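You operate a simulated robot arm through the tools that you are given. There is no shell and no other tool.

You are at the controls of a simulated robot arm. One attempt, no reset.

Task
Top up the blue reels. At the end: there are three blue reels in the top chest drawer, made up from those on the top of the blue chest; whatever was shut is shut again. Leave all else as you found it, and nothing knocked over (what rides in a drawer may roll over).

Only the result counts: the job must be done as asked and must still hold three seconds after the hand-in. Knocking over, shifting, dropping, spilling or breaking anything else fails it.

Robot
A 7-joint arm with a two-finger parallel gripper, fixed in place. Base frame: the origin is at the foot of the arm, x ahead of it, y to its left, z up. Units: mm, degrees, N and s.
Its first joint turns from -132.0 to 132.0 degrees. Payload 3.91 kg.
The TCP is the grasp point between the finger pads, 30 mm short of the fingertips. In the tool frame z runs along the fingers and y along their closing line. Largest opening 110 mm; finger width 20, thickness 10; the body of the gripper, 48 by 112 mm, starts 55 mm behind the TCP.
Orientation is that of the tool frame in the base frame, as a unit quaternion [x, y, z, w]. With the fingers straight down and closing along the base's y, the tool's x points along the base's -x, its y along +y and its z along -z.

Tools
- The arm moves only by the tool send_rows. Its arguments are lists of equal length, an entry for each row: "translation": the shift along the tool's x, y, z in units of 40 mm (1.0 is 40 mm), a list of three; "turn": the turn, a rotation vector about the tool's x, y, z in units of 6 degrees (1.0 is 6 degrees), a list of three; "jaw": the gripper command, from -1 (fully open) to 1 (shut), values between in proportion. In form: {"translation": [[tx, ty, tz], ...], "turn": [[rx, ry, rz], ...], "jaw": [jaw, ...]}. A call has 1 to 20 rows; each row shifts and turns the commanded pose from where the row before left it, along the tool's axes as they then stand. A call with a number of a shift or a turn outside -1 to 1 is refused whole. Each row takes 0.2 s and may step no farther than 50 mm and 8.6 degrees from the row before; otherwise, or with a gripper value out of range, the whole call is refused. A pose out of reach is approached as far as the arm can. The call stops where the force on the tool passes 40 N (or 10 N more than at its start, if that is more) or the arm is blocked; 0.2 s more then pass. The fingers move at their own pace (about 108 mm/s each) and stop on an object; they squeeze with about 38 N. The grip force told is the motor's: it shows also when the fingers shut on nothing. Time passes only in rows, and 0.2 s behind the last, so rows that do not move let the fingers close. The reply holds the time, the measured pose of the TCP, the force on the tool along the base axes, the opening and the grip force, in the units named above and with some noise, with the torque about the TCP (base axes, N m) and any sound that the robot's microphone picked up.
- Cameras (640 x 400 px; columns grow to the right, rows downward): "scene" is fixed at [45, 508.3, 1532.3]; the picture's right is [0.64, -0.77, 0.00], its down [-0.66, -0.55, -0.51] and it looks along [0.39, 0.33, -0.86] (base axes); focal length 269 px, centre (320, 200). "wrist" rides on the gripper at [72, 17, -103] in the tool frame; the picture's right is [-0.23, 0.97, 0.00], its down [-0.76, -0.18, -0.62] and it looks along [-0.61, -0.14, 0.78] (tool axes); focal length 222 px, centre (320, 200). There is no depth. A picture from a camera that has moved, and an enlarged one, comes with that camera's place and axes in the base frame and with its lens. The place of the scene camera against the robot may be out by one fixed shift of up to 12 mm in any direction.
- snapshot(camera): a new picture of that camera. It takes no simulated time.
- close_up(camera, box): a new picture of the part [left, top, right, bottom] of that camera's present view, enlarged. It takes no simulated time.
- hand_in(): hands the job in; it is judged then, once.

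Places have to be worked out from the pictures, the camera data and where the tool is seen. Open the gripper and draw the arm clear of the work before you hand the job in, unless the task says otherwise.

The tools are called after "Emit:" as a command line: name --argument value ..., lists and objects as JSON in quotes. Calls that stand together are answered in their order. send_rows: Moves the arm, as the interface text tells. Its arguments: {"type":"object","properties":{"translation":{"type":"array","items":{"type":"array","items":{"type":"number"}}},"turn":{"type":"array","items":{"type":"array","items":{"type":"number"}}},"jaw":{"type":"array","items":{"type":"number"}}},"required":["translation","turn","jaw"]} The other tools are called the same way: snapshot (camera) takes a picture; close_up (camera, box) takes an enlarged picture of a part of a camera's view; hand_in () hands the job in.

At the start:

```text
time: 0.0
ee_pos: [449.0, 564.9, 1163.7]
orientation: [0.0, 1.0, 0.0, 0.0]
ft_force: [-0.2, 0.5, -0.7]
moment: [0.01, 0.01, -0.03]
gripper_width: 110.0
grasp_force: 0.1
```

scene: 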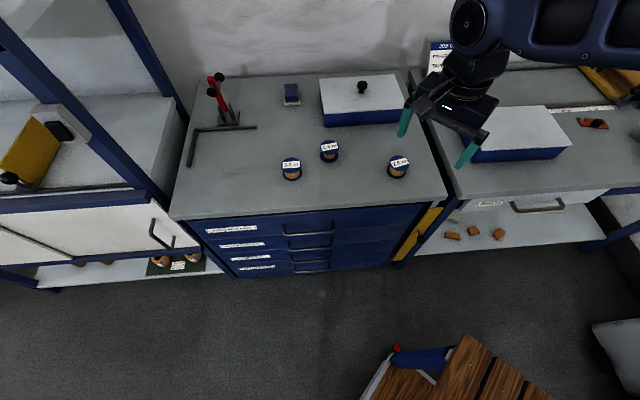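
wrist: 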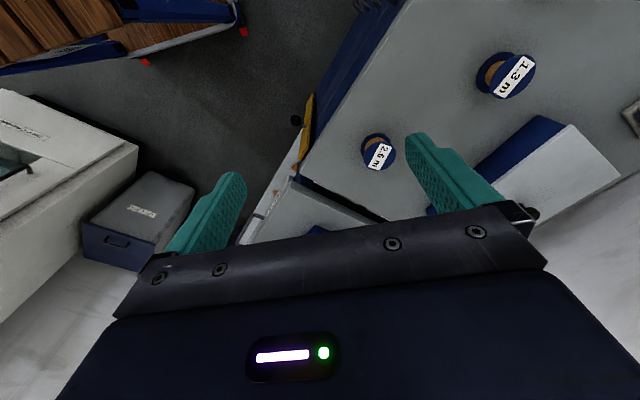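

I begin by examining the chest, the reels and drawers in enlarged views.

Emit:
close_up --camera "scene" --box '[160, 60, 460, 290]'

Emit:
close_up --camera "scene" --box '[270, 130, 430, 230]'

Emit:
close_up --camera "scene" --box '[180, 200, 460, 290]'

Emit:
close_up --camera "scene" --box '[400, 30, 640, 180]'

```text
1.74 times, centred on (310, 175) of scene
camera zoom: at [45.0, 508.3, 1532.3], right [0.64, -0.77, 0.0], down [-0.66, -0.55, -0.51], along [0.39, 0.33, -0.86], focal length 467 px, centre (337, 244)
```

zoom: 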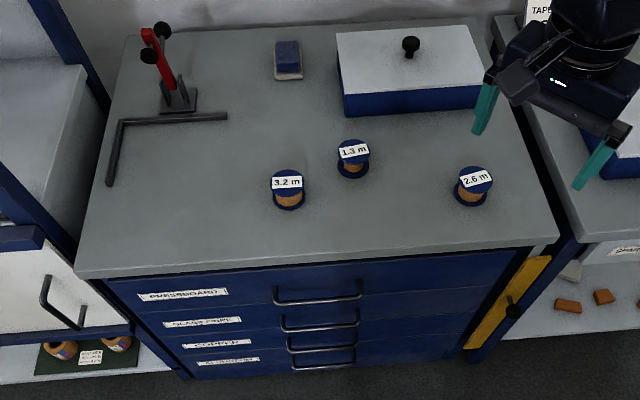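

```text
4.00 times, centred on (350, 180) of scene
camera zoom: at [45.0, 508.3, 1532.3], right [0.64, -0.77, 0.0], down [-0.66, -0.55, -0.51], along [0.39, 0.33, -0.86], focal length 1075 px, centre (200, 280)
```

zoom: 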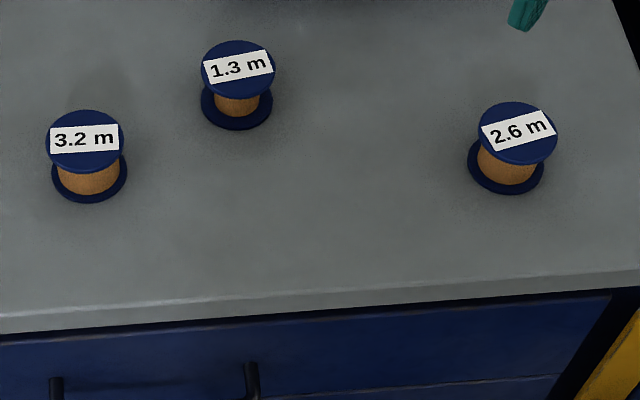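

```text
2.29 times, centred on (320, 245) of scene
camera zoom: at [45.0, 508.3, 1532.3], right [0.64, -0.77, 0.0], down [-0.66, -0.55, -0.51], along [0.39, 0.33, -0.86], focal length 614 px, centre (320, 97)
```

zoom: 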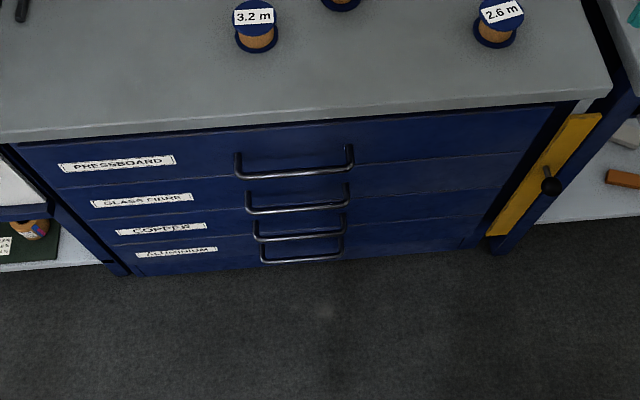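

```text
2.67 times, centred on (520, 105) of scene
camera zoom: at [45.0, 508.3, 1532.3], right [0.64, -0.77, 0.0], down [-0.66, -0.55, -0.51], along [0.39, 0.33, -0.86], focal length 716 px, centre (-213, 453)
```

zoom: 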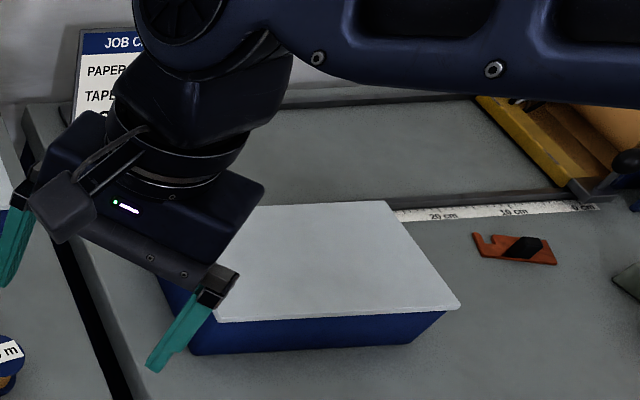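

The chest stands turned about 45° with its front facing the robot, and its top is at z≈820. I yaw the gripper +45° so the wrist camera faces the chest and see how the arm responds.

Emit:
send_rows --translation '[[0, 0, 0], [0, 0, 0], [0, 0, 0], [0, 0, 0], [0, 0, 0], [0, 0, 0], [0, 0, 0], [0, 0, 0]]' --turn '[[0, 0, -1], [0, 0, -1], [0, 0, -1], [0, 0, -1], [0, 0, -1], [0, 0, -1], [0, 0, -1], [0, 0, -0.5]]' --jaw '[-1, -1, -1, -1, -1, -1, -1, -1]'

Emit:
snapshot --camera "wrist"

Emit:
snapshot --camera "scene"

```text
time: 1.8
ee_pos: [448.9, 565.0, 1164.3]
orientation: [-0.384, 0.923, 0.001, 0.0]
ft_force: [-0.7, -0.1, 0.0]
moment: [-0.02, 0.01, 0.0]
gripper_width: 110.1
grasp_force: 0.1
```

```text
taken
camera wrist: at [386.7, 524.7, 1266.3], right [-0.53, 0.85, 0.0], down [0.66, 0.41, 0.62], along [0.53, 0.33, -0.78], focal length 222 px, centre (320, 200)
```

wrist: 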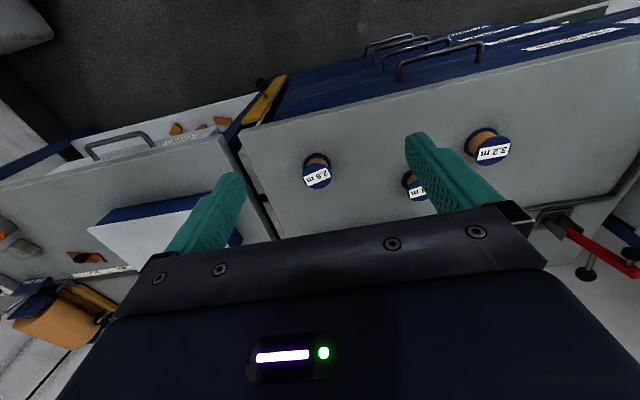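

```text
taken
```

scene: 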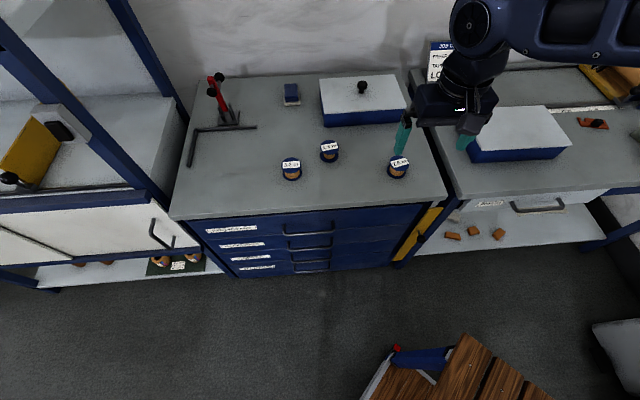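

The wrist camera now shows the chest top, the reels and the handles. I back off toward the robot and lower a bit, to see the drawer fronts and the yellow piece at the right side.

Emit:
send_rows --translation '[[0.8, 0, 0.4], [0.8, 0, 0.4], [0.8, 0, 0.4], [0.8, 0, 0.4], [0.8, 0, 0.4], [0, 0, 0]]' --turn '[[0, 0, 0], [0, 0, 0], [0, 0, 0], [0, 0, 0], [0, 0, 0], [0, 0, 0]]' --jaw '[-1, -1, -1, -1, -1, -1]'

Emit:
snapshot --camera "wrist"

Emit:
snapshot --camera "scene"

```text
time: 3.2
ee_pos: [334.0, 450.5, 1082.8]
orientation: [-0.382, 0.924, 0.0, 0.0]
ft_force: [-0.5, 0.1, 0.4]
moment: [0.02, -0.02, -0.01]
gripper_width: 110.0
grasp_force: 0.1
```

```text
taken
camera wrist: at [271.7, 411.1, 1186.9], right [-0.53, 0.85, 0.0], down [0.66, 0.41, 0.62], along [0.53, 0.33, -0.78], focal length 222 px, centre (320, 200)
```

wrist: 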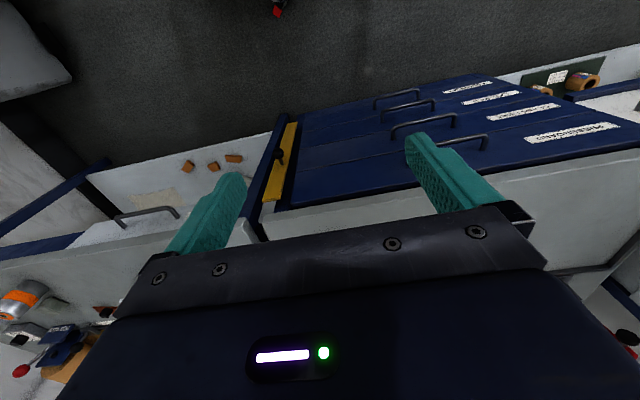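

```text
taken
```

scene: 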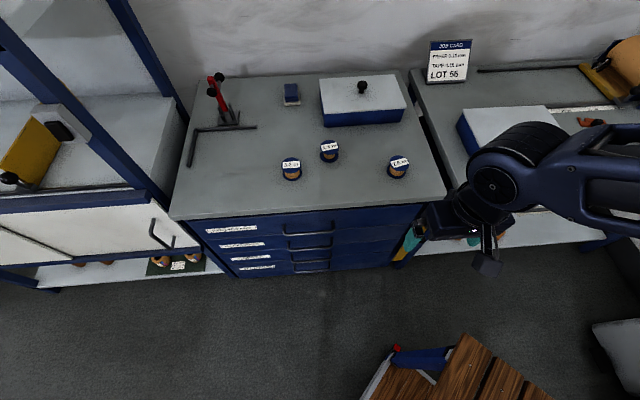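

Now the job card and the yellow strip are visible; I enlarge those areas.

Emit:
close_up --camera "scene" --box '[415, 30, 495, 90]'

Emit:
close_up --camera "wrist" --box '[220, 70, 420, 220]'

Emit:
close_up --camera "wrist" --box '[360, 60, 640, 220]'

Emit:
close_up --camera "scene" --box '[260, 60, 430, 190]'

```text
6.67 times, centred on (455, 60) of scene
camera zoom: at [45.0, 508.3, 1532.3], right [0.64, -0.77, 0.0], down [-0.66, -0.55, -0.51], along [0.39, 0.33, -0.86], focal length 1791 px, centre (-580, 1133)
```

zoom: 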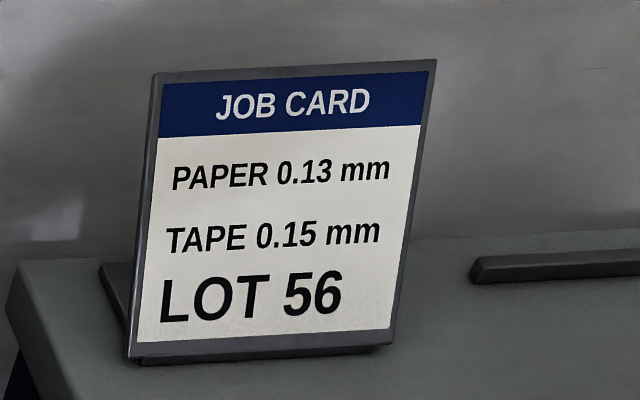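

```text
2.67 times, centred on (320, 145) of wrist
camera zoom: at [271.7, 411.1, 1186.9], right [-0.53, 0.85, 0.0], down [0.66, 0.41, 0.62], along [0.53, 0.33, -0.78], focal length 592 px, centre (320, 347)
```

zoom: 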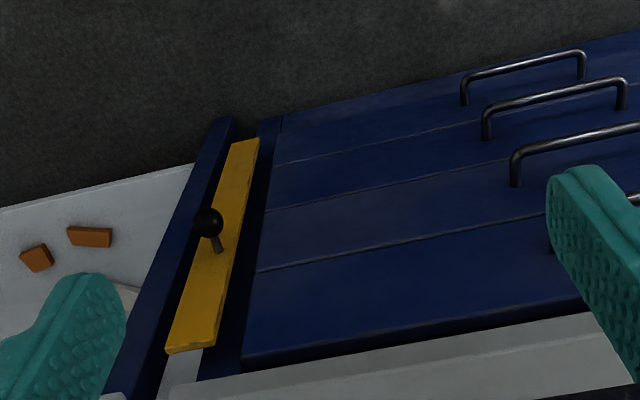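

```text
2.29 times, centred on (500, 140) of wrist
camera zoom: at [271.7, 411.1, 1186.9], right [-0.53, 0.85, 0.0], down [0.66, 0.41, 0.62], along [0.53, 0.33, -0.78], focal length 508 px, centre (-91, 337)
```

zoom: 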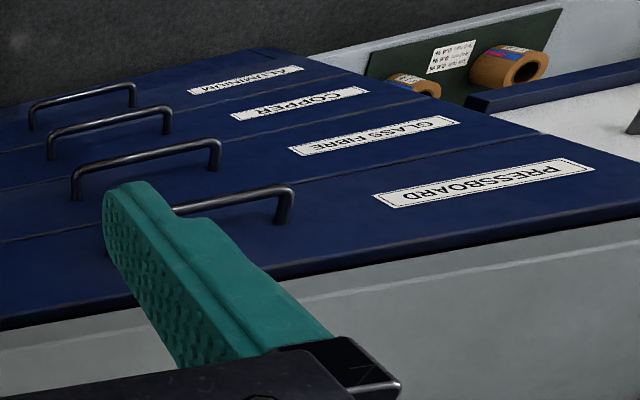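

```text
3.08 times, centred on (345, 125) of scene
camera zoom: at [45.0, 508.3, 1532.3], right [0.64, -0.77, 0.0], down [-0.66, -0.55, -0.51], along [0.39, 0.33, -0.86], focal length 827 px, centre (243, 431)
```

zoom: 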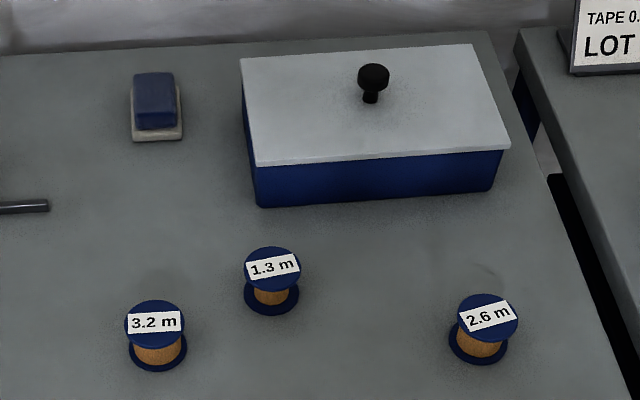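

The yellow bar is beside the drawer fronts, not across them. From two views, the top handle bar lies at about (241,834)–(357,710), z≈702, and sticks out about 35–40 mm. I slide sideways along the chest front until the handle is centred in the wrist view.

Emit:
send_rows --translation '[[0, 1, 0], [0, 1, 0], [0, 1, 0], [0, 1, 0], [0, 1, 0], [0, 1, 0], [0, 0, 0]]' --turn '[[0, 0, 0], [0, 0, 0], [0, 0, 0], [0, 0, 0], [0, 0, 0], [0, 0, 0], [0, 0, 0]]' --jaw '[-1, -1, -1, -1, -1, -1, -1]'

Emit:
snapshot --camera "wrist"

Emit:
snapshot --camera "scene"

```text
time: 4.8
ee_pos: [164.4, 620.2, 1082.0]
orientation: [-0.383, 0.924, -0.001, 0.0]
ft_force: [1.0, -1.0, 0.2]
moment: [0.03, -0.02, 0.01]
gripper_width: 110.0
grasp_force: 0.0
```

```text
taken
camera wrist: at [101.5, 581.4, 1185.0], right [-0.53, 0.85, 0.0], down [0.66, 0.41, 0.62], along [0.53, 0.33, -0.78], focal length 222 px, centre (320, 200)
```

wrist: 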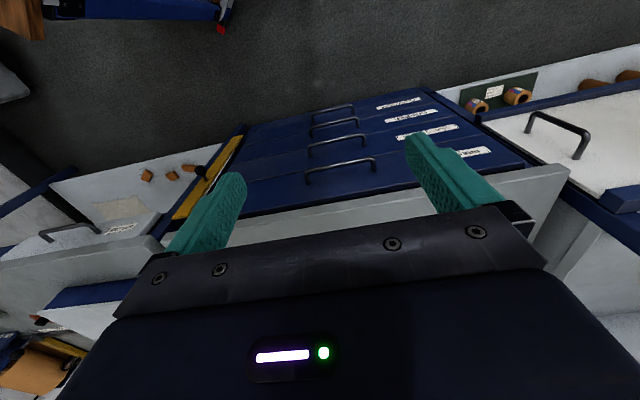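

```text
taken
```

scene: 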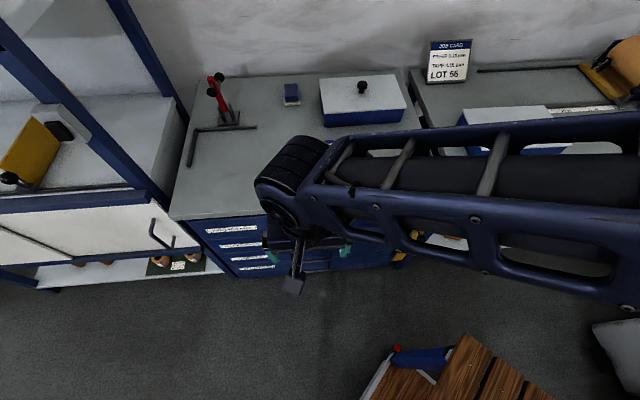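

I enlarge the handle in the wrist view to measure it precisely.

Emit:
close_up --camera "wrist" --box '[280, 130, 420, 220]'

Emit:
close_up --camera "wrist" --box '[150, 80, 550, 260]'

```text
4.44 times, centred on (350, 175) of wrist
camera zoom: at [101.5, 581.4, 1185.0], right [-0.53, 0.85, 0.0], down [0.66, 0.41, 0.62], along [0.53, 0.33, -0.78], focal length 987 px, centre (187, 311)
```

zoom: 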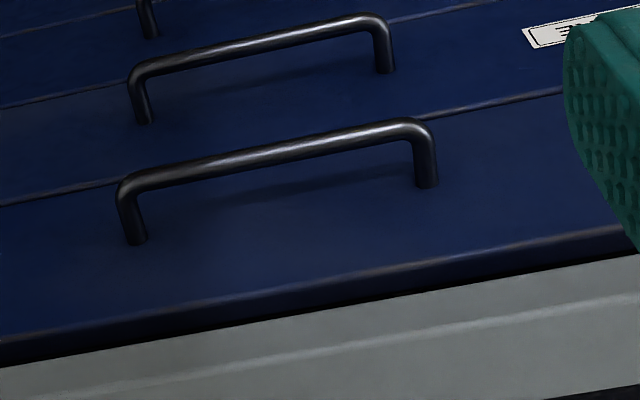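

```text
1.60 times, centred on (350, 170) of wrist
camera zoom: at [101.5, 581.4, 1185.0], right [-0.53, 0.85, 0.0], down [0.66, 0.41, 0.62], along [0.53, 0.33, -0.78], focal length 355 px, centre (272, 248)
```

zoom: 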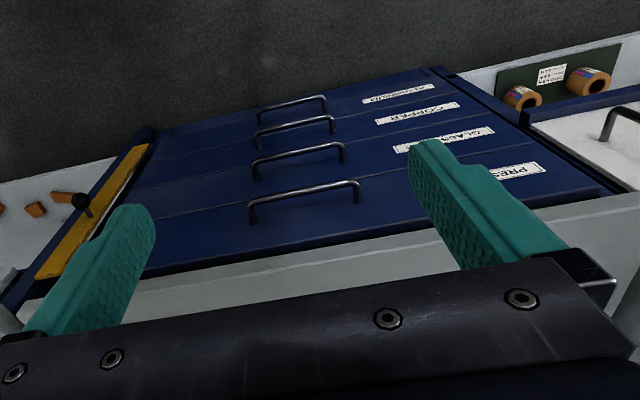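

From the two wrist views, the bar centre is at chest-aligned coordinates n≈748 (depth from base), u≈−325 and z≈727. The bar is about 10 mm thick, the drawer face is at n≈783, and the drawer front runs z 655–796. I turn the hand in place, high up, so the fingers close in the vertical plane and point 45° forward and down.

Emit:
send_rows --translation '[[0, 0, 0], [0, 0, 0], [0, 0, 0], [0, 0, 0], [0, 0, 0], [0, 0, 0], [0, 0, 0], [0, 0, 0], [0, 0, 0], [0, 0, 0], [0, 0, 0], [0, 0, 0], [0, 0, 0], [0, 0, 0], [0, 0, 0], [0, 0, 0]]' --turn '[[0, 0, 1], [0, 0, 1], [0, 0, 1], [0, 0, 1], [0, 0, 1], [0, 0, 1], [0, 0, 1], [0, 0, 1], [0, 0, 1], [0, 0, 1], [0, 0, 1], [0, 0, 1], [0, 0, 1], [0, 0, 1], [0, 0, 1], [0, 0, 0]]' --jaw '[-1, -1, -1, -1, -1, -1, -1, -1, -1, -1, -1, -1, -1, -1, -1, -1]'

Emit:
send_rows --translation '[[0, 0, 0], [0, 0, 0], [0, 0, 0], [0, 0, 0], [0, 0, 0], [0, 0, 0], [0, 0, 0], [0, 0, 0], [0, 0, 0]]' --turn '[[-1, 0, 0], [-1, 0, 0], [-1, 0, 0], [-1, 0, 0], [-1, 0, 0], [-1, 0, 0], [-1, 0, 0], [-0.5, 0, 0], [0, 0, 0]]' --jaw '[-0.5, 0, 0.4, 0.4, 0.4, 0.4, 0.4, 0.4, 0.4]'

Emit:
snapshot --camera "scene"

Emit:
snapshot --camera "wrist"

```text
time: 8.2
ee_pos: [165.8, 619.7, 1082.5]
orientation: [0.383, 0.924, 0.0, -0.001]
ft_force: [-0.1, -0.4, 0.5]
moment: [0.02, 0.01, -0.02]
gripper_width: 110.1
grasp_force: 0.1
```

```text
time: 10.2
ee_pos: [170.9, 629.1, 1086.4]
orientation: [0.357, 0.864, 0.327, 0.136]
ft_force: [0.1, 0.0, -0.7]
moment: [-0.01, -0.02, -0.01]
gripper_width: 33.1
grasp_force: 0.0
out of reach, approached as far as the arm can: row 7, 8
```

```text
taken
```

scene: 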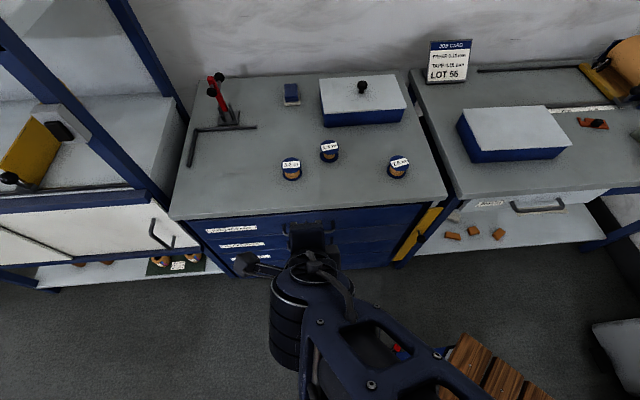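

```text
taken
camera wrist: at [81.5, 640.6, 1175.3], right [0.67, 0.36, 0.65], down [0.15, -0.92, 0.35], along [0.72, -0.14, -0.68], focal length 222 px, centre (320, 200)
```

wrist: 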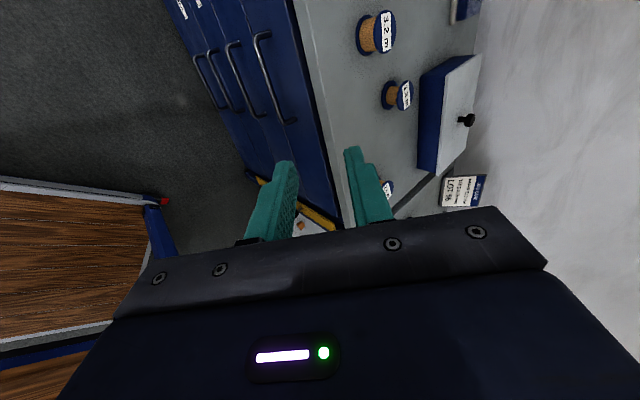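

The 45° tilt is past the wrist limit this close in (reached about 41°). A tilt of about 30° is enough to clear the chest top, so I turn back by 15° and read the pose.

Emit:
send_rows --translation '[[0, 0, 0], [0, 0, 0], [0, 0, 0], [0, 0, 0]]' --turn '[[1, 0, 0], [1, 0, 0], [0.5, 0, 0], [0, 0, 0]]' --jaw '[0.45, 0.45, 0.45, 0.45]'

```text
time: 11.2
ee_pos: [171.3, 629.1, 1087.2]
orientation: [0.372, 0.9, 0.21, 0.088]
ft_force: [0.4, 0.6, 0.3]
moment: [0.01, 0.02, -0.02]
gripper_width: 30.3
grasp_force: 0.0
```

Tilt is now 26° with TCP at n=566, u=−324, z=1087. The path to the handle is almost straight along the tool axis, so I go to about 80 mm short of it and look.

Emit:
send_rows --translation '[[0, 0.011, 0.955], [0, 0.011, 0.955], [0, 0.011, 0.955], [0, 0.011, 0.955], [0, 0.011, 0.955], [0, 0.011, 0.955], [0, 0.011, 0.955], [0, 0.011, 0.955], [0, 0, 0]]' --turn '[[0, 0, 0], [0, 0, 0], [0, 0, 0], [0, 0, 0], [0, 0, 0], [0, 0, 0], [0, 0, 0], [0, 0, 0], [0, 0, 0]]' --jaw '[0.45, 0.45, 0.45, 0.45, 0.45, 0.45, 0.45, 0.45, 0.45]'

Emit:
snapshot --camera "wrist"

Emit:
snapshot --camera "scene"

```text
time: 13.2
ee_pos: [269.2, 726.3, 811.6]
orientation: [0.371, 0.9, 0.211, 0.088]
ft_force: [-0.4, 0.2, -1.4]
moment: [0.05, 0.02, 0.04]
gripper_width: 30.3
grasp_force: 0.2
```

```text
taken
camera wrist: at [197.4, 756.1, 911.6], right [0.78, 0.46, 0.43], down [0.23, -0.85, 0.48], along [0.59, -0.27, -0.76], focal length 222 px, centre (320, 200)
```

wrist: 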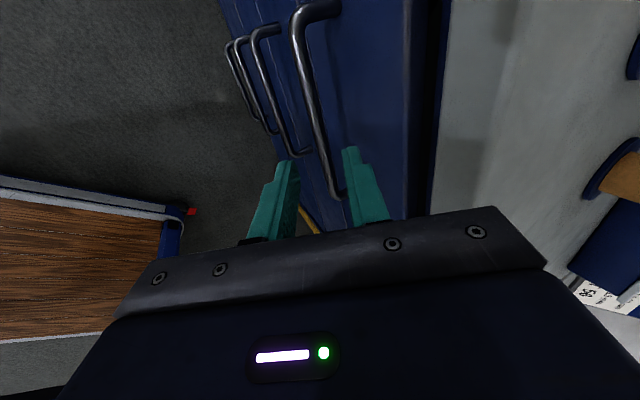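

```text
taken
```

scene: 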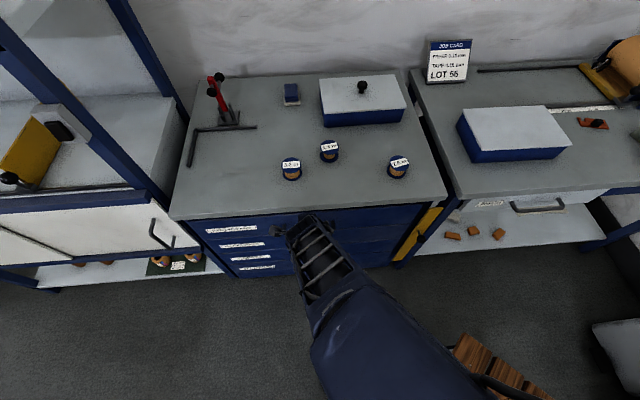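

I zoom in to compare the bar with the projected tool axis.

Emit:
close_up --camera "wrist" --box '[220, 0, 460, 240]'

```text
1.67 times, centred on (340, 120) of wrist
camera zoom: at [197.4, 756.1, 911.6], right [0.78, 0.46, 0.43], down [0.23, -0.85, 0.48], along [0.59, -0.27, -0.76], focal length 370 px, centre (287, 333)
```

zoom: 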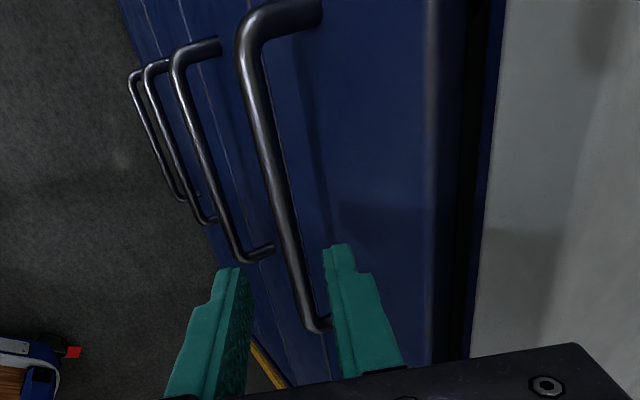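

The bar lies on the tool axis to within about 2 mm. I advance 75 mm along the tool axis with 30 mm opening so the fingers straddle the bar.

Emit:
send_rows --translation '[[0, 0, 0.5], [0, 0, 0.5], [0, 0, 0.5], [0, 0, 0.375], [0, 0, 0]]' --turn '[[0, 0, 0], [0, 0, 0], [0, 0, 0], [0, 0, 0], [0, 0, 0]]' --jaw '[0.45, 0.45, 0.45, 0.45, 0.45]'

Emit:
close_up --camera "wrist" --box '[220, 0, 460, 240]'

```text
time: 14.4
ee_pos: [293.3, 750.3, 747.2]
orientation: [0.372, 0.9, 0.212, 0.088]
ft_force: [-0.6, 0.4, 0.8]
moment: [-0.02, -0.01, 0.02]
gripper_width: 30.5
grasp_force: 0.0
```

```text
1.67 times, centred on (340, 120) of wrist
camera zoom: at [220.6, 779.5, 846.3], right [0.78, 0.46, 0.43], down [0.23, -0.85, 0.48], along [0.59, -0.27, -0.76], focal length 370 px, centre (287, 333)
```

zoom: 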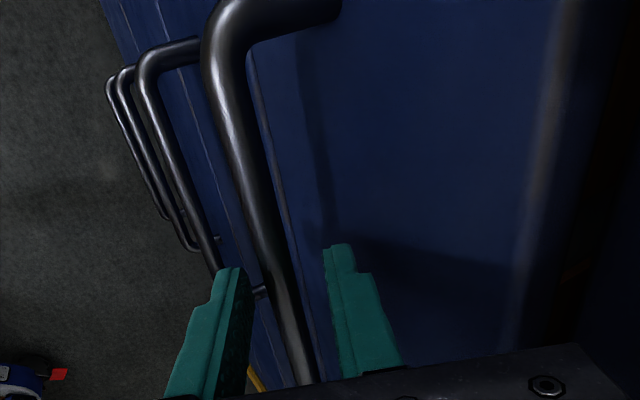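

The bar is between the fingers but looks a little toward the lower finger. I zoom further for a finer check before closing.

Emit:
close_up --camera "wrist" --box '[270, 110, 390, 230]'

Emit:
close_up --camera "scene" --box '[240, 190, 380, 280]'

```text
3.33 times, centred on (330, 170) of wrist
camera zoom: at [220.6, 779.5, 846.3], right [0.78, 0.46, 0.43], down [0.23, -0.85, 0.48], along [0.59, -0.27, -0.76], focal length 740 px, centre (287, 300)
```

zoom: 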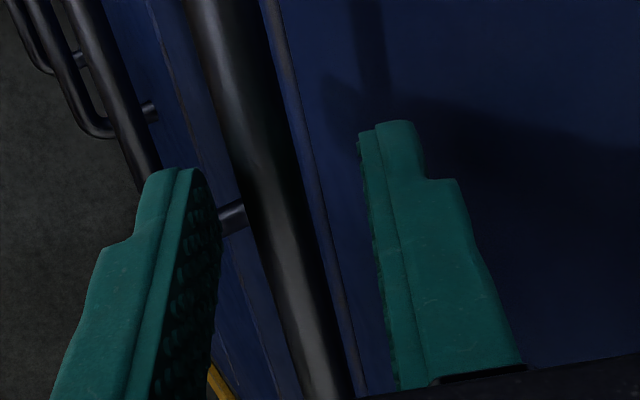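

```text
4.44 times, centred on (310, 235) of scene
camera zoom: at [45.0, 508.3, 1532.3], right [0.64, -0.77, 0.0], down [-0.66, -0.55, -0.51], along [0.39, 0.33, -0.86], focal length 1194 px, centre (364, 44)
```

zoom: 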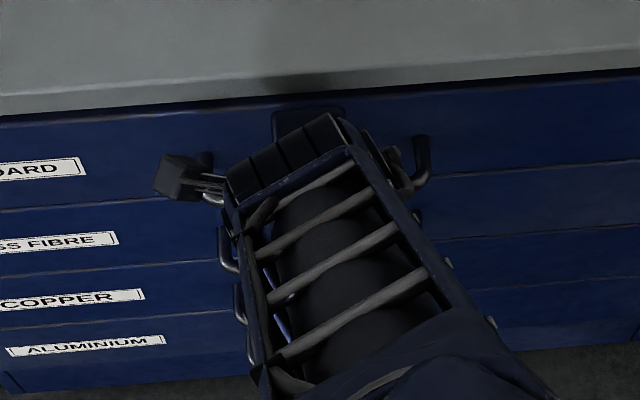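

The bar is about 3 mm toward the −y finger. I shift −3 mm, advance 2 mm and close the jaws on the bar.

Emit:
send_rows --translation '[[0, -0.075, 0.05], [0, 0, 0], [0, 0, 0], [0, 0, 0]]' --turn '[[0, 0, 0], [0, 0, 0], [0, 0, 0], [0, 0, 0]]' --jaw '[0.45, 0.7, 1, 1]'

```text
time: 15.4
ee_pos: [291.7, 749.3, 744.3]
orientation: [0.37, 0.9, 0.211, 0.088]
ft_force: [2.9, 3.1, 6.8]
moment: [-0.04, -0.23, 0.27]
gripper_width: 11.7
grasp_force: 45.0
```

The bar is gripped (11.7 mm). I pull gently straight out 20 mm and watch the force.

Emit:
send_rows --translation '[[0, -0.112, -0.055], [0, -0.112, -0.055], [0, -0.112, -0.055], [0, -0.112, -0.055], [0, 0, 0]]' --turn '[[0, 0, 0], [0, 0, 0], [0, 0, 0], [0, 0, 0], [0, 0, 0]]' --jaw '[1, 1, 1, 1, 1]'

Emit:
snapshot --camera "scene"

```text
time: 16.6
ee_pos: [277.8, 734.5, 745.0]
orientation: [0.371, 0.9, 0.211, 0.089]
ft_force: [5.8, -5.3, 22.5]
moment: [-0.43, -0.65, -0.01]
gripper_width: 11.7
grasp_force: 45.1
```

```text
taken
```

scene: 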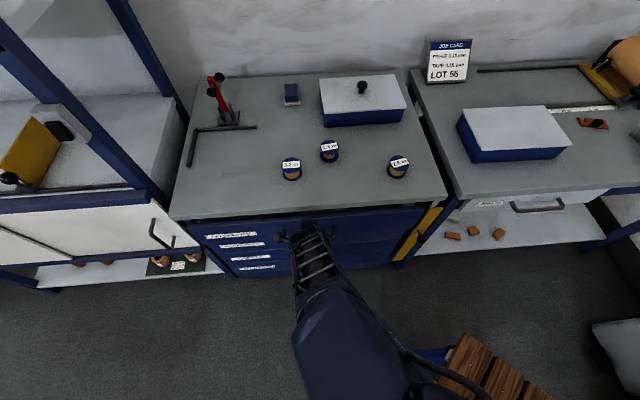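

The drawer moves freely: it came 20 mm with almost no pull force, only side loads (about 22 N vertical, 8 N along the bar). I ease those by raising about 1 mm and shifting slightly, and pull 40 mm further.

Emit:
send_rows --translation '[[-0.015, 0.011, -0.022], [0, -0.224, -0.111], [0, -0.224, -0.111], [0, -0.224, -0.111], [0, -0.224, -0.111], [0, 0, 0]]' --turn '[[0, 0, 0], [0, 0, 0], [0, 0, 0], [0, 0, 0], [0, 0, 0], [0, 0, 0]]' --jaw '[1, 1, 1, 1, 1, 1]'

Emit:
snapshot --camera "scene"

```text
time: 18.0
ee_pos: [250.0, 706.2, 743.5]
orientation: [0.371, 0.9, 0.21, 0.088]
ft_force: [-1.3, -0.1, 4.8]
moment: [-0.07, 0.02, 0.29]
gripper_width: 11.7
grasp_force: 44.8
```

```text
taken
```

scene: 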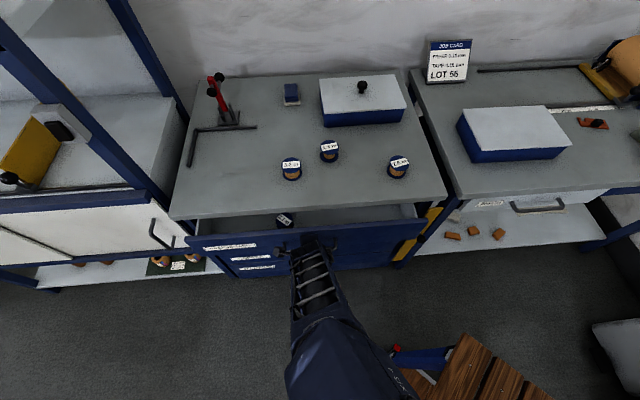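

The load has vanished and one reel is already visible inside the drawer. I continue pulling 120 mm.

Emit:
send_rows --translation '[[0, -0.448, -0.2215], [0, -0.448, -0.2215], [0, -0.448, -0.2215], [0, -0.448, -0.2215], [0, -0.448, -0.2215], [0, -0.448, -0.2215], [0, 0, 0]]' --turn '[[0, 0, 0], [0, 0, 0], [0, 0, 0], [0, 0, 0], [0, 0, 0], [0, 0, 0], [0, 0, 0]]' --jaw '[1, 1, 1, 1, 1, 1, 1]'

Emit:
snapshot --camera "scene"

```text
time: 19.6
ee_pos: [165.8, 621.1, 743.7]
orientation: [0.371, 0.9, 0.212, 0.087]
ft_force: [-19.4, 18.4, -1.1]
moment: [0.19, 0.18, 0.38]
gripper_width: 11.7
grasp_force: 45.0
```

```text
taken
```

scene: 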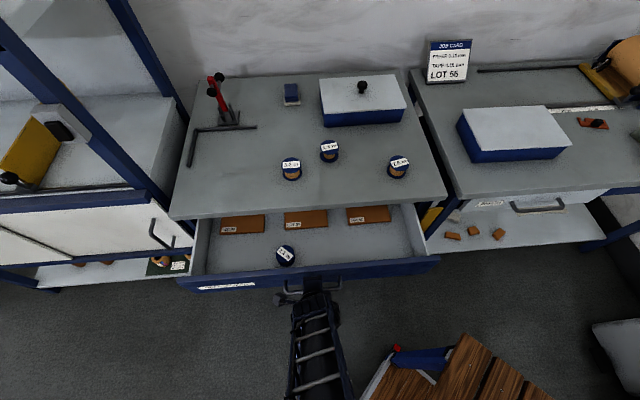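

The drawer is 180 mm out, with one blue reel and three brown blocks inside. The grip has built up about 27 N along the bar because the drawer axis runs slightly off my line. I relieve that and look closer.

Emit:
send_rows --translation '[[0.02, 0, 0], [0.01, 0, 0], [0, 0, 0]]' --turn '[[0, 0, 0], [0, 0, 0], [0, 0, 0]]' --jaw '[1, 1, 1]'

Emit:
close_up --camera "scene" --box '[180, 180, 460, 300]'

Emit:
snapshot --camera "wrist"

```text
time: 20.4
ee_pos: [165.1, 622.6, 744.2]
orientation: [0.372, 0.9, 0.211, 0.088]
ft_force: [-10.6, 12.8, -4.5]
moment: [0.04, 0.04, 0.33]
gripper_width: 11.7
grasp_force: 44.7
```

```text
2.29 times, centred on (320, 240) of scene
camera zoom: at [45.0, 508.3, 1532.3], right [0.64, -0.77, 0.0], down [-0.66, -0.55, -0.51], along [0.39, 0.33, -0.86], focal length 614 px, centre (320, 109)
```

zoom: 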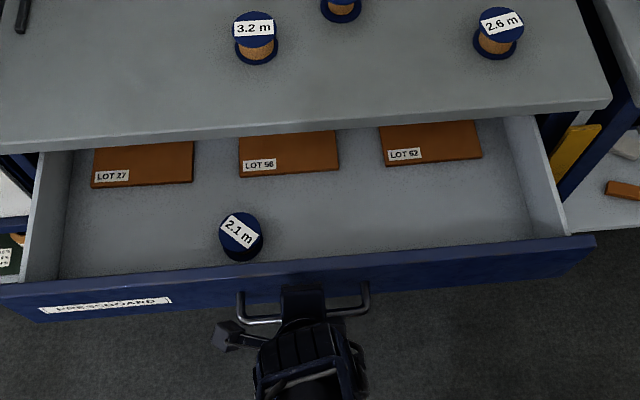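

```text
taken
camera wrist: at [92.9, 651.3, 844.1], right [0.78, 0.46, 0.43], down [0.23, -0.85, 0.48], along [0.59, -0.27, -0.76], focal length 222 px, centre (320, 200)
```

wrist: 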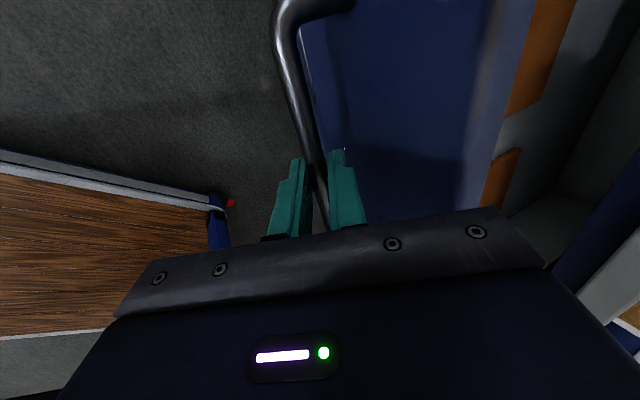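

The drawer holds one blue reel (2.1 m) and three pressboard pieces. I pull further to make sure nothing is hidden at the back.

Emit:
send_rows --translation '[[0.015, 0, 0], [0.006, -0.448, -0.2215], [0.006, -0.448, -0.2215], [0.006, -0.448, -0.2215], [0.006, -0.448, -0.2215], [0, 0, 0]]' --turn '[[0, 0, 0], [0, 0, 0], [0, 0, 0], [0, 0, 0], [0, 0, 0], [0, 0, 0]]' --jaw '[1, 1, 1, 1, 1, 1]'

Emit:
snapshot --camera "scene"

```text
time: 21.8
ee_pos: [109.1, 565.8, 744.6]
orientation: [0.372, 0.9, 0.211, 0.088]
ft_force: [9.6, -11.1, 9.2]
moment: [-0.64, -0.83, -0.06]
gripper_width: 11.7
grasp_force: 45.1
```

```text
taken
```

scene: 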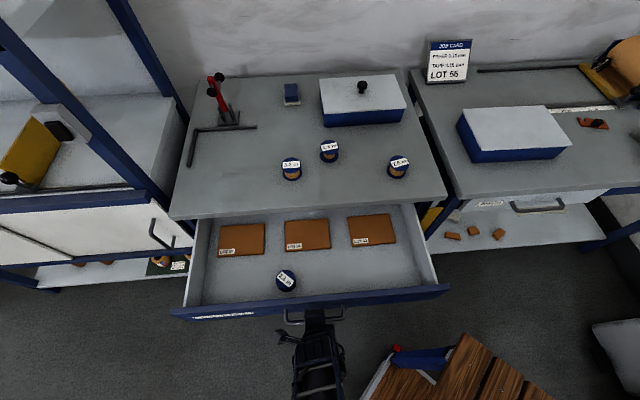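

The drawer is 260 mm out. I enlarge to look behind the pieces, before deciding whether to pull further.

Emit:
close_up --camera "scene" --box '[170, 190, 450, 330]'

Emit:
close_up --camera "scene" --box '[200, 190, 430, 260]'

```text
2.29 times, centred on (310, 260) of scene
camera zoom: at [45.0, 508.3, 1532.3], right [0.64, -0.77, 0.0], down [-0.66, -0.55, -0.51], along [0.39, 0.33, -0.86], focal length 614 px, centre (343, 63)
```

zoom: 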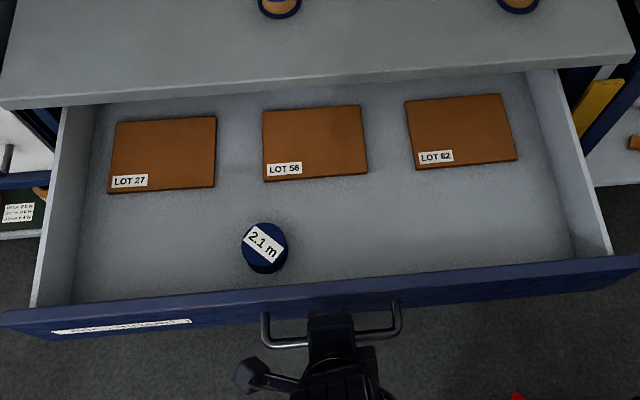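

```text
2.78 times, centred on (315, 225) of scene
camera zoom: at [45.0, 508.3, 1532.3], right [0.64, -0.77, 0.0], down [-0.66, -0.55, -0.51], along [0.39, 0.33, -0.86], focal length 748 px, centre (334, 130)
```

zoom: 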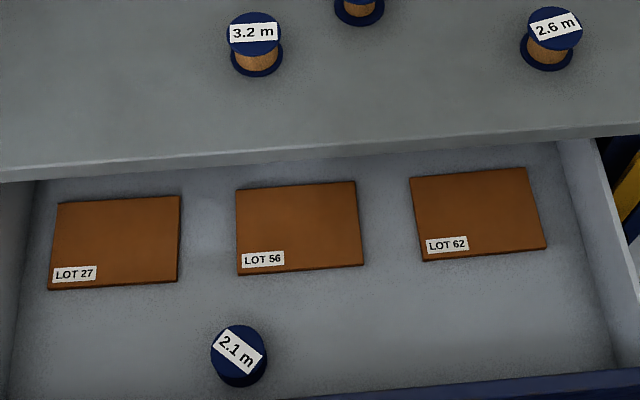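

The back of the drawer is not yet visible. I pull another 60 mm, relaxing the small side load.

Emit:
send_rows --translation '[[-0.012, 0, 0], [0.002, -0.448, -0.2215], [0.002, -0.448, -0.2215], [0.002, -0.448, -0.2215], [0, 0, 0]]' --turn '[[0, 0, 0], [0, 0, 0], [0, 0, 0], [0, 0, 0], [0, 0, 0]]' --jaw '[1, 1, 1, 1, 1]'

Emit:
snapshot --camera "scene"

```text
time: 23.0
ee_pos: [78.2, 535.7, 744.7]
orientation: [0.372, 0.9, 0.213, 0.085]
ft_force: [25.4, -26.9, 5.6]
moment: [-0.76, -0.86, -0.19]
gripper_width: 11.6
grasp_force: 45.4
out of reach, approached as far as the arm can: row 3, 4
```

```text
taken
```

scene: 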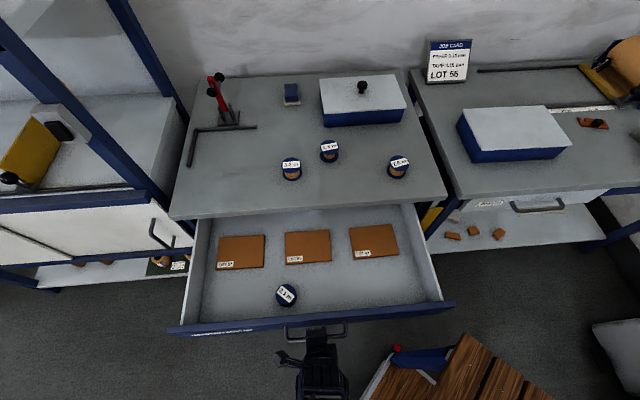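

The drawer is out about 300 mm and the arm reached its limit at this tilt; there is side load of about 37 N. I relax it sideways and examine the back of the drawer.

Emit:
send_rows --translation '[[-0.02, 0, 0], [-0.015, 0, 0], [0, 0, 0]]' --turn '[[0, 0, 0], [0, 0, 0], [0, 0, 0]]' --jaw '[1, 1, 1]'

Emit:
close_up --camera "scene" --box '[180, 190, 440, 260]'

```text
time: 23.8
ee_pos: [79.2, 535.6, 744.9]
orientation: [0.371, 0.9, 0.212, 0.089]
ft_force: [19.0, -16.7, -2.1]
moment: [-0.49, -0.53, -0.04]
gripper_width: 11.9
grasp_force: 45.4
```

```text
2.46 times, centred on (310, 225) of scene
camera zoom: at [45.0, 508.3, 1532.3], right [0.64, -0.77, 0.0], down [-0.66, -0.55, -0.51], along [0.39, 0.33, -0.86], focal length 661 px, centre (345, 138)
```

zoom: 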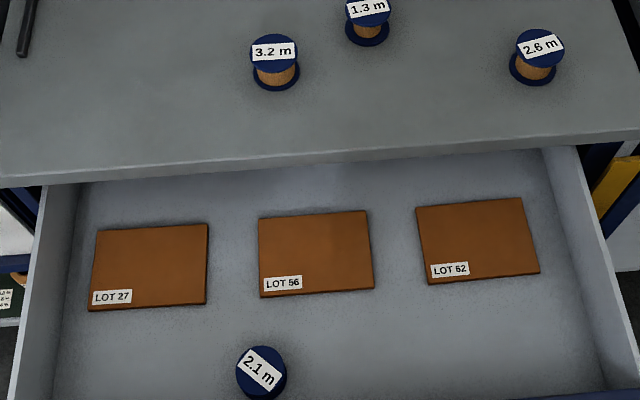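

No further reels are visible so far. I release the bar (30 mm opening), back the fingers off it along the tool axis, and then rise.

Emit:
send_rows --translation '[[0, 0, 0], [0, 0, 0], [0, 0.032, -0.121], [0, 0.032, -0.121], [0, 0.032, -0.121], [0, 0.032, -0.121], [0, 0.1, -0.242], [0, 0.1, -0.242], [0, 0, 0]]' --turn '[[0, 0, 0], [0, 0, 0], [0, 0, 0], [0, 0, 0], [0, 0, 0], [0, 0, 0], [0, 0, 0], [0, 0, 0], [0, 0, 0]]' --jaw '[0.45, 0.45, 0.45, 0.45, 0.45, 0.45, 0.45, 0.45, 0.45]'

Emit:
snapshot --camera "scene"

Emit:
snapshot --camera "wrist"

```text
time: 25.8
ee_pos: [74.5, 531.3, 784.1]
orientation: [0.372, 0.9, 0.212, 0.088]
ft_force: [0.5, -0.3, 0.4]
moment: [0.0, -0.02, -0.01]
gripper_width: 30.2
grasp_force: 0.1
```

```text
taken
```

scene: 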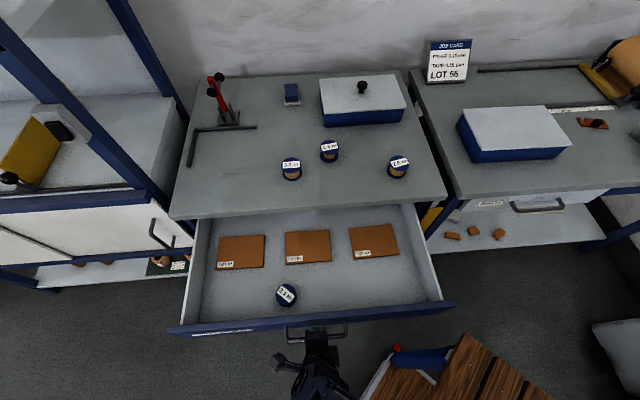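

```text
taken
camera wrist: at [2.5, 560.6, 883.8], right [0.78, 0.46, 0.43], down [0.23, -0.85, 0.48], along [0.59, -0.27, -0.76], focal length 222 px, centre (320, 200)
```

wrist: 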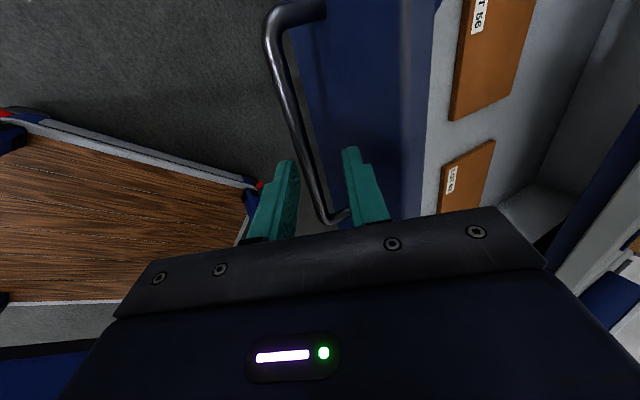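

The bar is free. I rise, level the hand back to vertical and yaw it so the wrist camera looks at the chest again.

Emit:
send_rows --translation '[[0, 0.443, -0.8965], [0, 0.443, -0.8965], [0, 0.443, -0.8965], [0, 0.443, -0.8965], [0, 0, 0], [0, 0, 0], [0, 0, 0], [0, 0, 0], [0, 0, 0], [0, 0, 0]]' --turn '[[0, 0, 0], [0, 0, 0], [0, 0, 0], [0, 0, 0], [1, 0, 0], [1, 0, 0], [1, 0, 0], [1, 0, 0], [0.4, 0, 0], [0, 0, 0]]' --jaw '[0.45, 0.45, 0.45, 0.45, 0.45, 0.45, 0.45, 0.45, 0.45, 0.45]'

Emit:
send_rows --translation '[[0, 0, 0], [0, 0, 0], [0, 0, 0], [0, 0, 0], [0, 0, 0], [0, 0, 0], [0, 0, 0], [0, 0, 0], [0, 0, 0], [0, 0, 0], [0, 0, 0], [0, 0, 0], [0, 0, 0], [0, 0, 0], [0, 0, 0], [0, 0, 0]]' --turn '[[0, 0, -1], [0, 0, -1], [0, 0, -1], [0, 0, -1], [0, 0, -1], [0, 0, -1], [0, 0, -1], [0, 0, -1], [0, 0, -1], [0, 0, -1], [0, 0, -1], [0, 0, -1], [0, 0, -1], [0, 0, -1], [0, 0, -1], [0, 0, 0]]' --jaw '[-0.8, -0.8, -0.8, -0.8, -0.8, -0.8, -0.8, -0.8, -0.8, -0.8, -0.8, -0.8, -0.8, -0.8, -0.8, -0.8]'

Emit:
snapshot --camera "wrist"

Emit:
snapshot --camera "scene"

```text
time: 28.0
ee_pos: [73.3, 531.7, 944.3]
orientation: [0.381, 0.925, 0.0, 0.001]
ft_force: [-0.7, 0.0, -0.7]
moment: [-0.04, 0.03, -0.01]
gripper_width: 30.4
grasp_force: 0.1
```

```text
time: 31.4
ee_pos: [72.2, 529.8, 944.7]
orientation: [-0.384, 0.923, -0.001, 0.001]
ft_force: [-0.4, 0.3, 0.7]
moment: [0.02, -0.01, -0.03]
gripper_width: 98.9
grasp_force: 0.0
```

```text
taken
camera wrist: at [10.9, 491.5, 1046.9], right [-0.53, 0.85, 0.0], down [0.66, 0.42, 0.62], along [0.53, 0.33, -0.78], focal length 222 px, centre (320, 200)
```

wrist: 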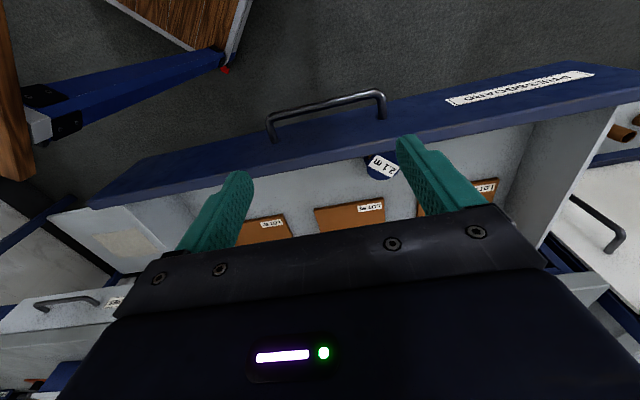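

```text
taken
```

scene: 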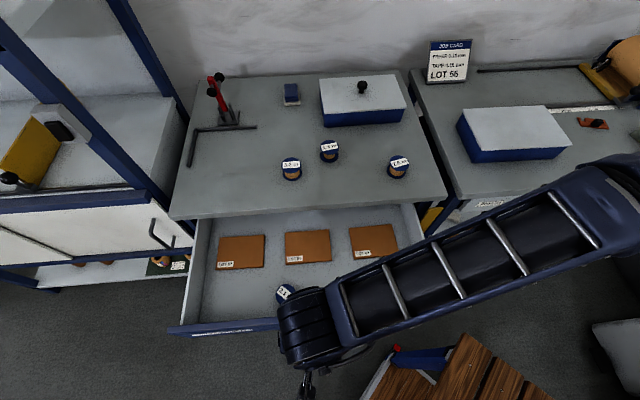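

To check the hidden rear of the drawer, I move the hand over the open gap and tilt it forward about 36° so the camera looks in under the chest top.

Emit:
send_rows --translation '[[-0.925, 0, 0], [-0.925, 0, 0], [-0.925, 0, 0], [-0.925, 0, 0], [-0.925, 0, 0], [-0.925, 0, 0], [-0.925, 0, 0], [0, 0, 0], [0, 0, 0], [0, 0, 0], [0, 0, 0], [0, 0, 0], [0, 0, 0], [0, 0, 0]]' --turn '[[0, 0, 0], [0, 0, 0], [0, 0, 0], [0, 0, 0], [0, 0, 0], [0, 0, 0], [0, 0, 0], [0, -1, 0], [0, -1, 0], [0, -1, 0], [0, -1, 0], [0, -1, 0], [0, -1, 0], [0, 0, 0]]' --jaw '[-0.8, -0.8, -0.8, -0.8, -0.8, -0.8, -0.8, -0.8, -0.8, -0.8, -0.8, -0.8, -0.8, -0.8]'

Emit:
snapshot --camera "wrist"

```text
time: 34.4
ee_pos: [255.7, 716.0, 945.6]
orientation: [-0.365, 0.878, 0.119, 0.287]
ft_force: [0.0, -0.5, -0.5]
moment: [0.0, -0.02, 0.01]
gripper_width: 99.0
grasp_force: 0.1
```

```text
taken
camera wrist: at [161.0, 642.2, 985.4], right [-0.56, 0.82, 0.13], down [0.3, 0.05, 0.95], along [0.77, 0.57, -0.27], focal length 222 px, centre (320, 200)
```

wrist: 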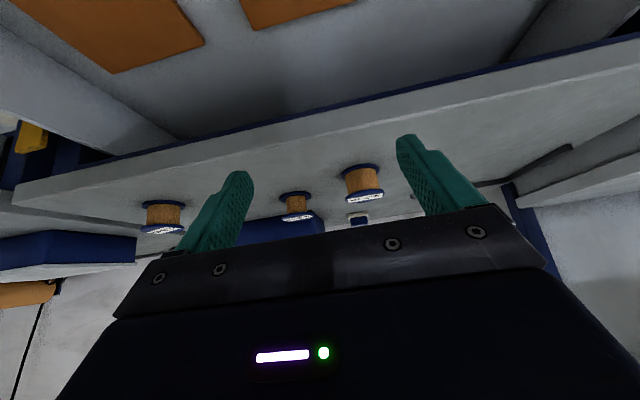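

Good side view of the three reels. I now descend into the gap to look into the rear of the drawer.

Emit:
send_rows --translation '[[0.588, 0, 0.809], [0.588, 0, 0.809], [0.588, 0, 0.809], [0.4, 0, 0.55], [0, 0, 0]]' --turn '[[0, 0, 0], [0, 0, 0], [0, 0, 0], [0, 0, 0], [0, 0, 0]]' --jaw '[-0.8, -0.8, -0.8, -0.8, -0.8]'

Emit:
snapshot --camera "wrist"

Emit:
snapshot --camera "scene"

```text
time: 35.6
ee_pos: [258.7, 715.5, 796.2]
orientation: [-0.365, 0.878, 0.118, 0.286]
ft_force: [0.7, -0.2, -1.5]
moment: [-0.01, 0.03, 0.03]
gripper_width: 98.7
grasp_force: 0.1
```

```text
taken
camera wrist: at [162.1, 642.9, 837.5], right [-0.56, 0.82, 0.13], down [0.3, 0.05, 0.95], along [0.77, 0.57, -0.27], focal length 222 px, centre (320, 200)
```

wrist: 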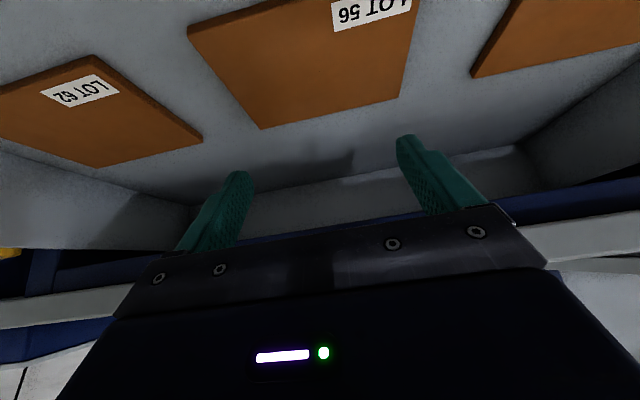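

```text
taken
```

scene: 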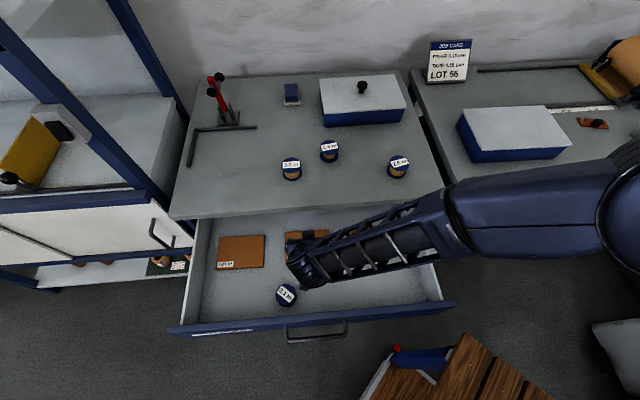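

The drawer's rear wall and floor are visible and look empty. To be sure nothing hides behind the fingers, I close the jaws partly and look once more.

Emit:
send_rows --translation '[[0, 0, 0], [0, 0, 0], [0, 0, 0]]' --turn '[[0, 0, 0], [0, 0, 0], [0, 0, 0]]' --jaw '[0, 0.6, 0.6]'

Emit:
snapshot --camera "wrist"

```text
time: 36.4
ee_pos: [257.5, 715.3, 797.4]
orientation: [-0.365, 0.878, 0.118, 0.287]
ft_force: [0.5, 0.7, -0.1]
moment: [0.0, 0.05, -0.01]
gripper_width: 22.0
grasp_force: 0.1
```

```text
taken
camera wrist: at [162.0, 642.9, 837.8], right [-0.56, 0.82, 0.13], down [0.3, 0.05, 0.95], along [0.77, 0.57, -0.27], focal length 222 px, centre (320, 200)
```

wrist: 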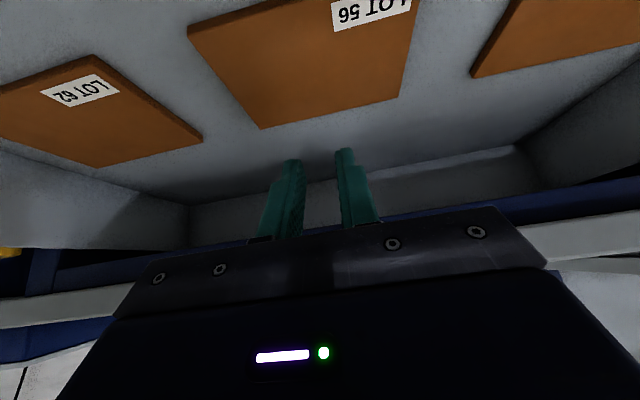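

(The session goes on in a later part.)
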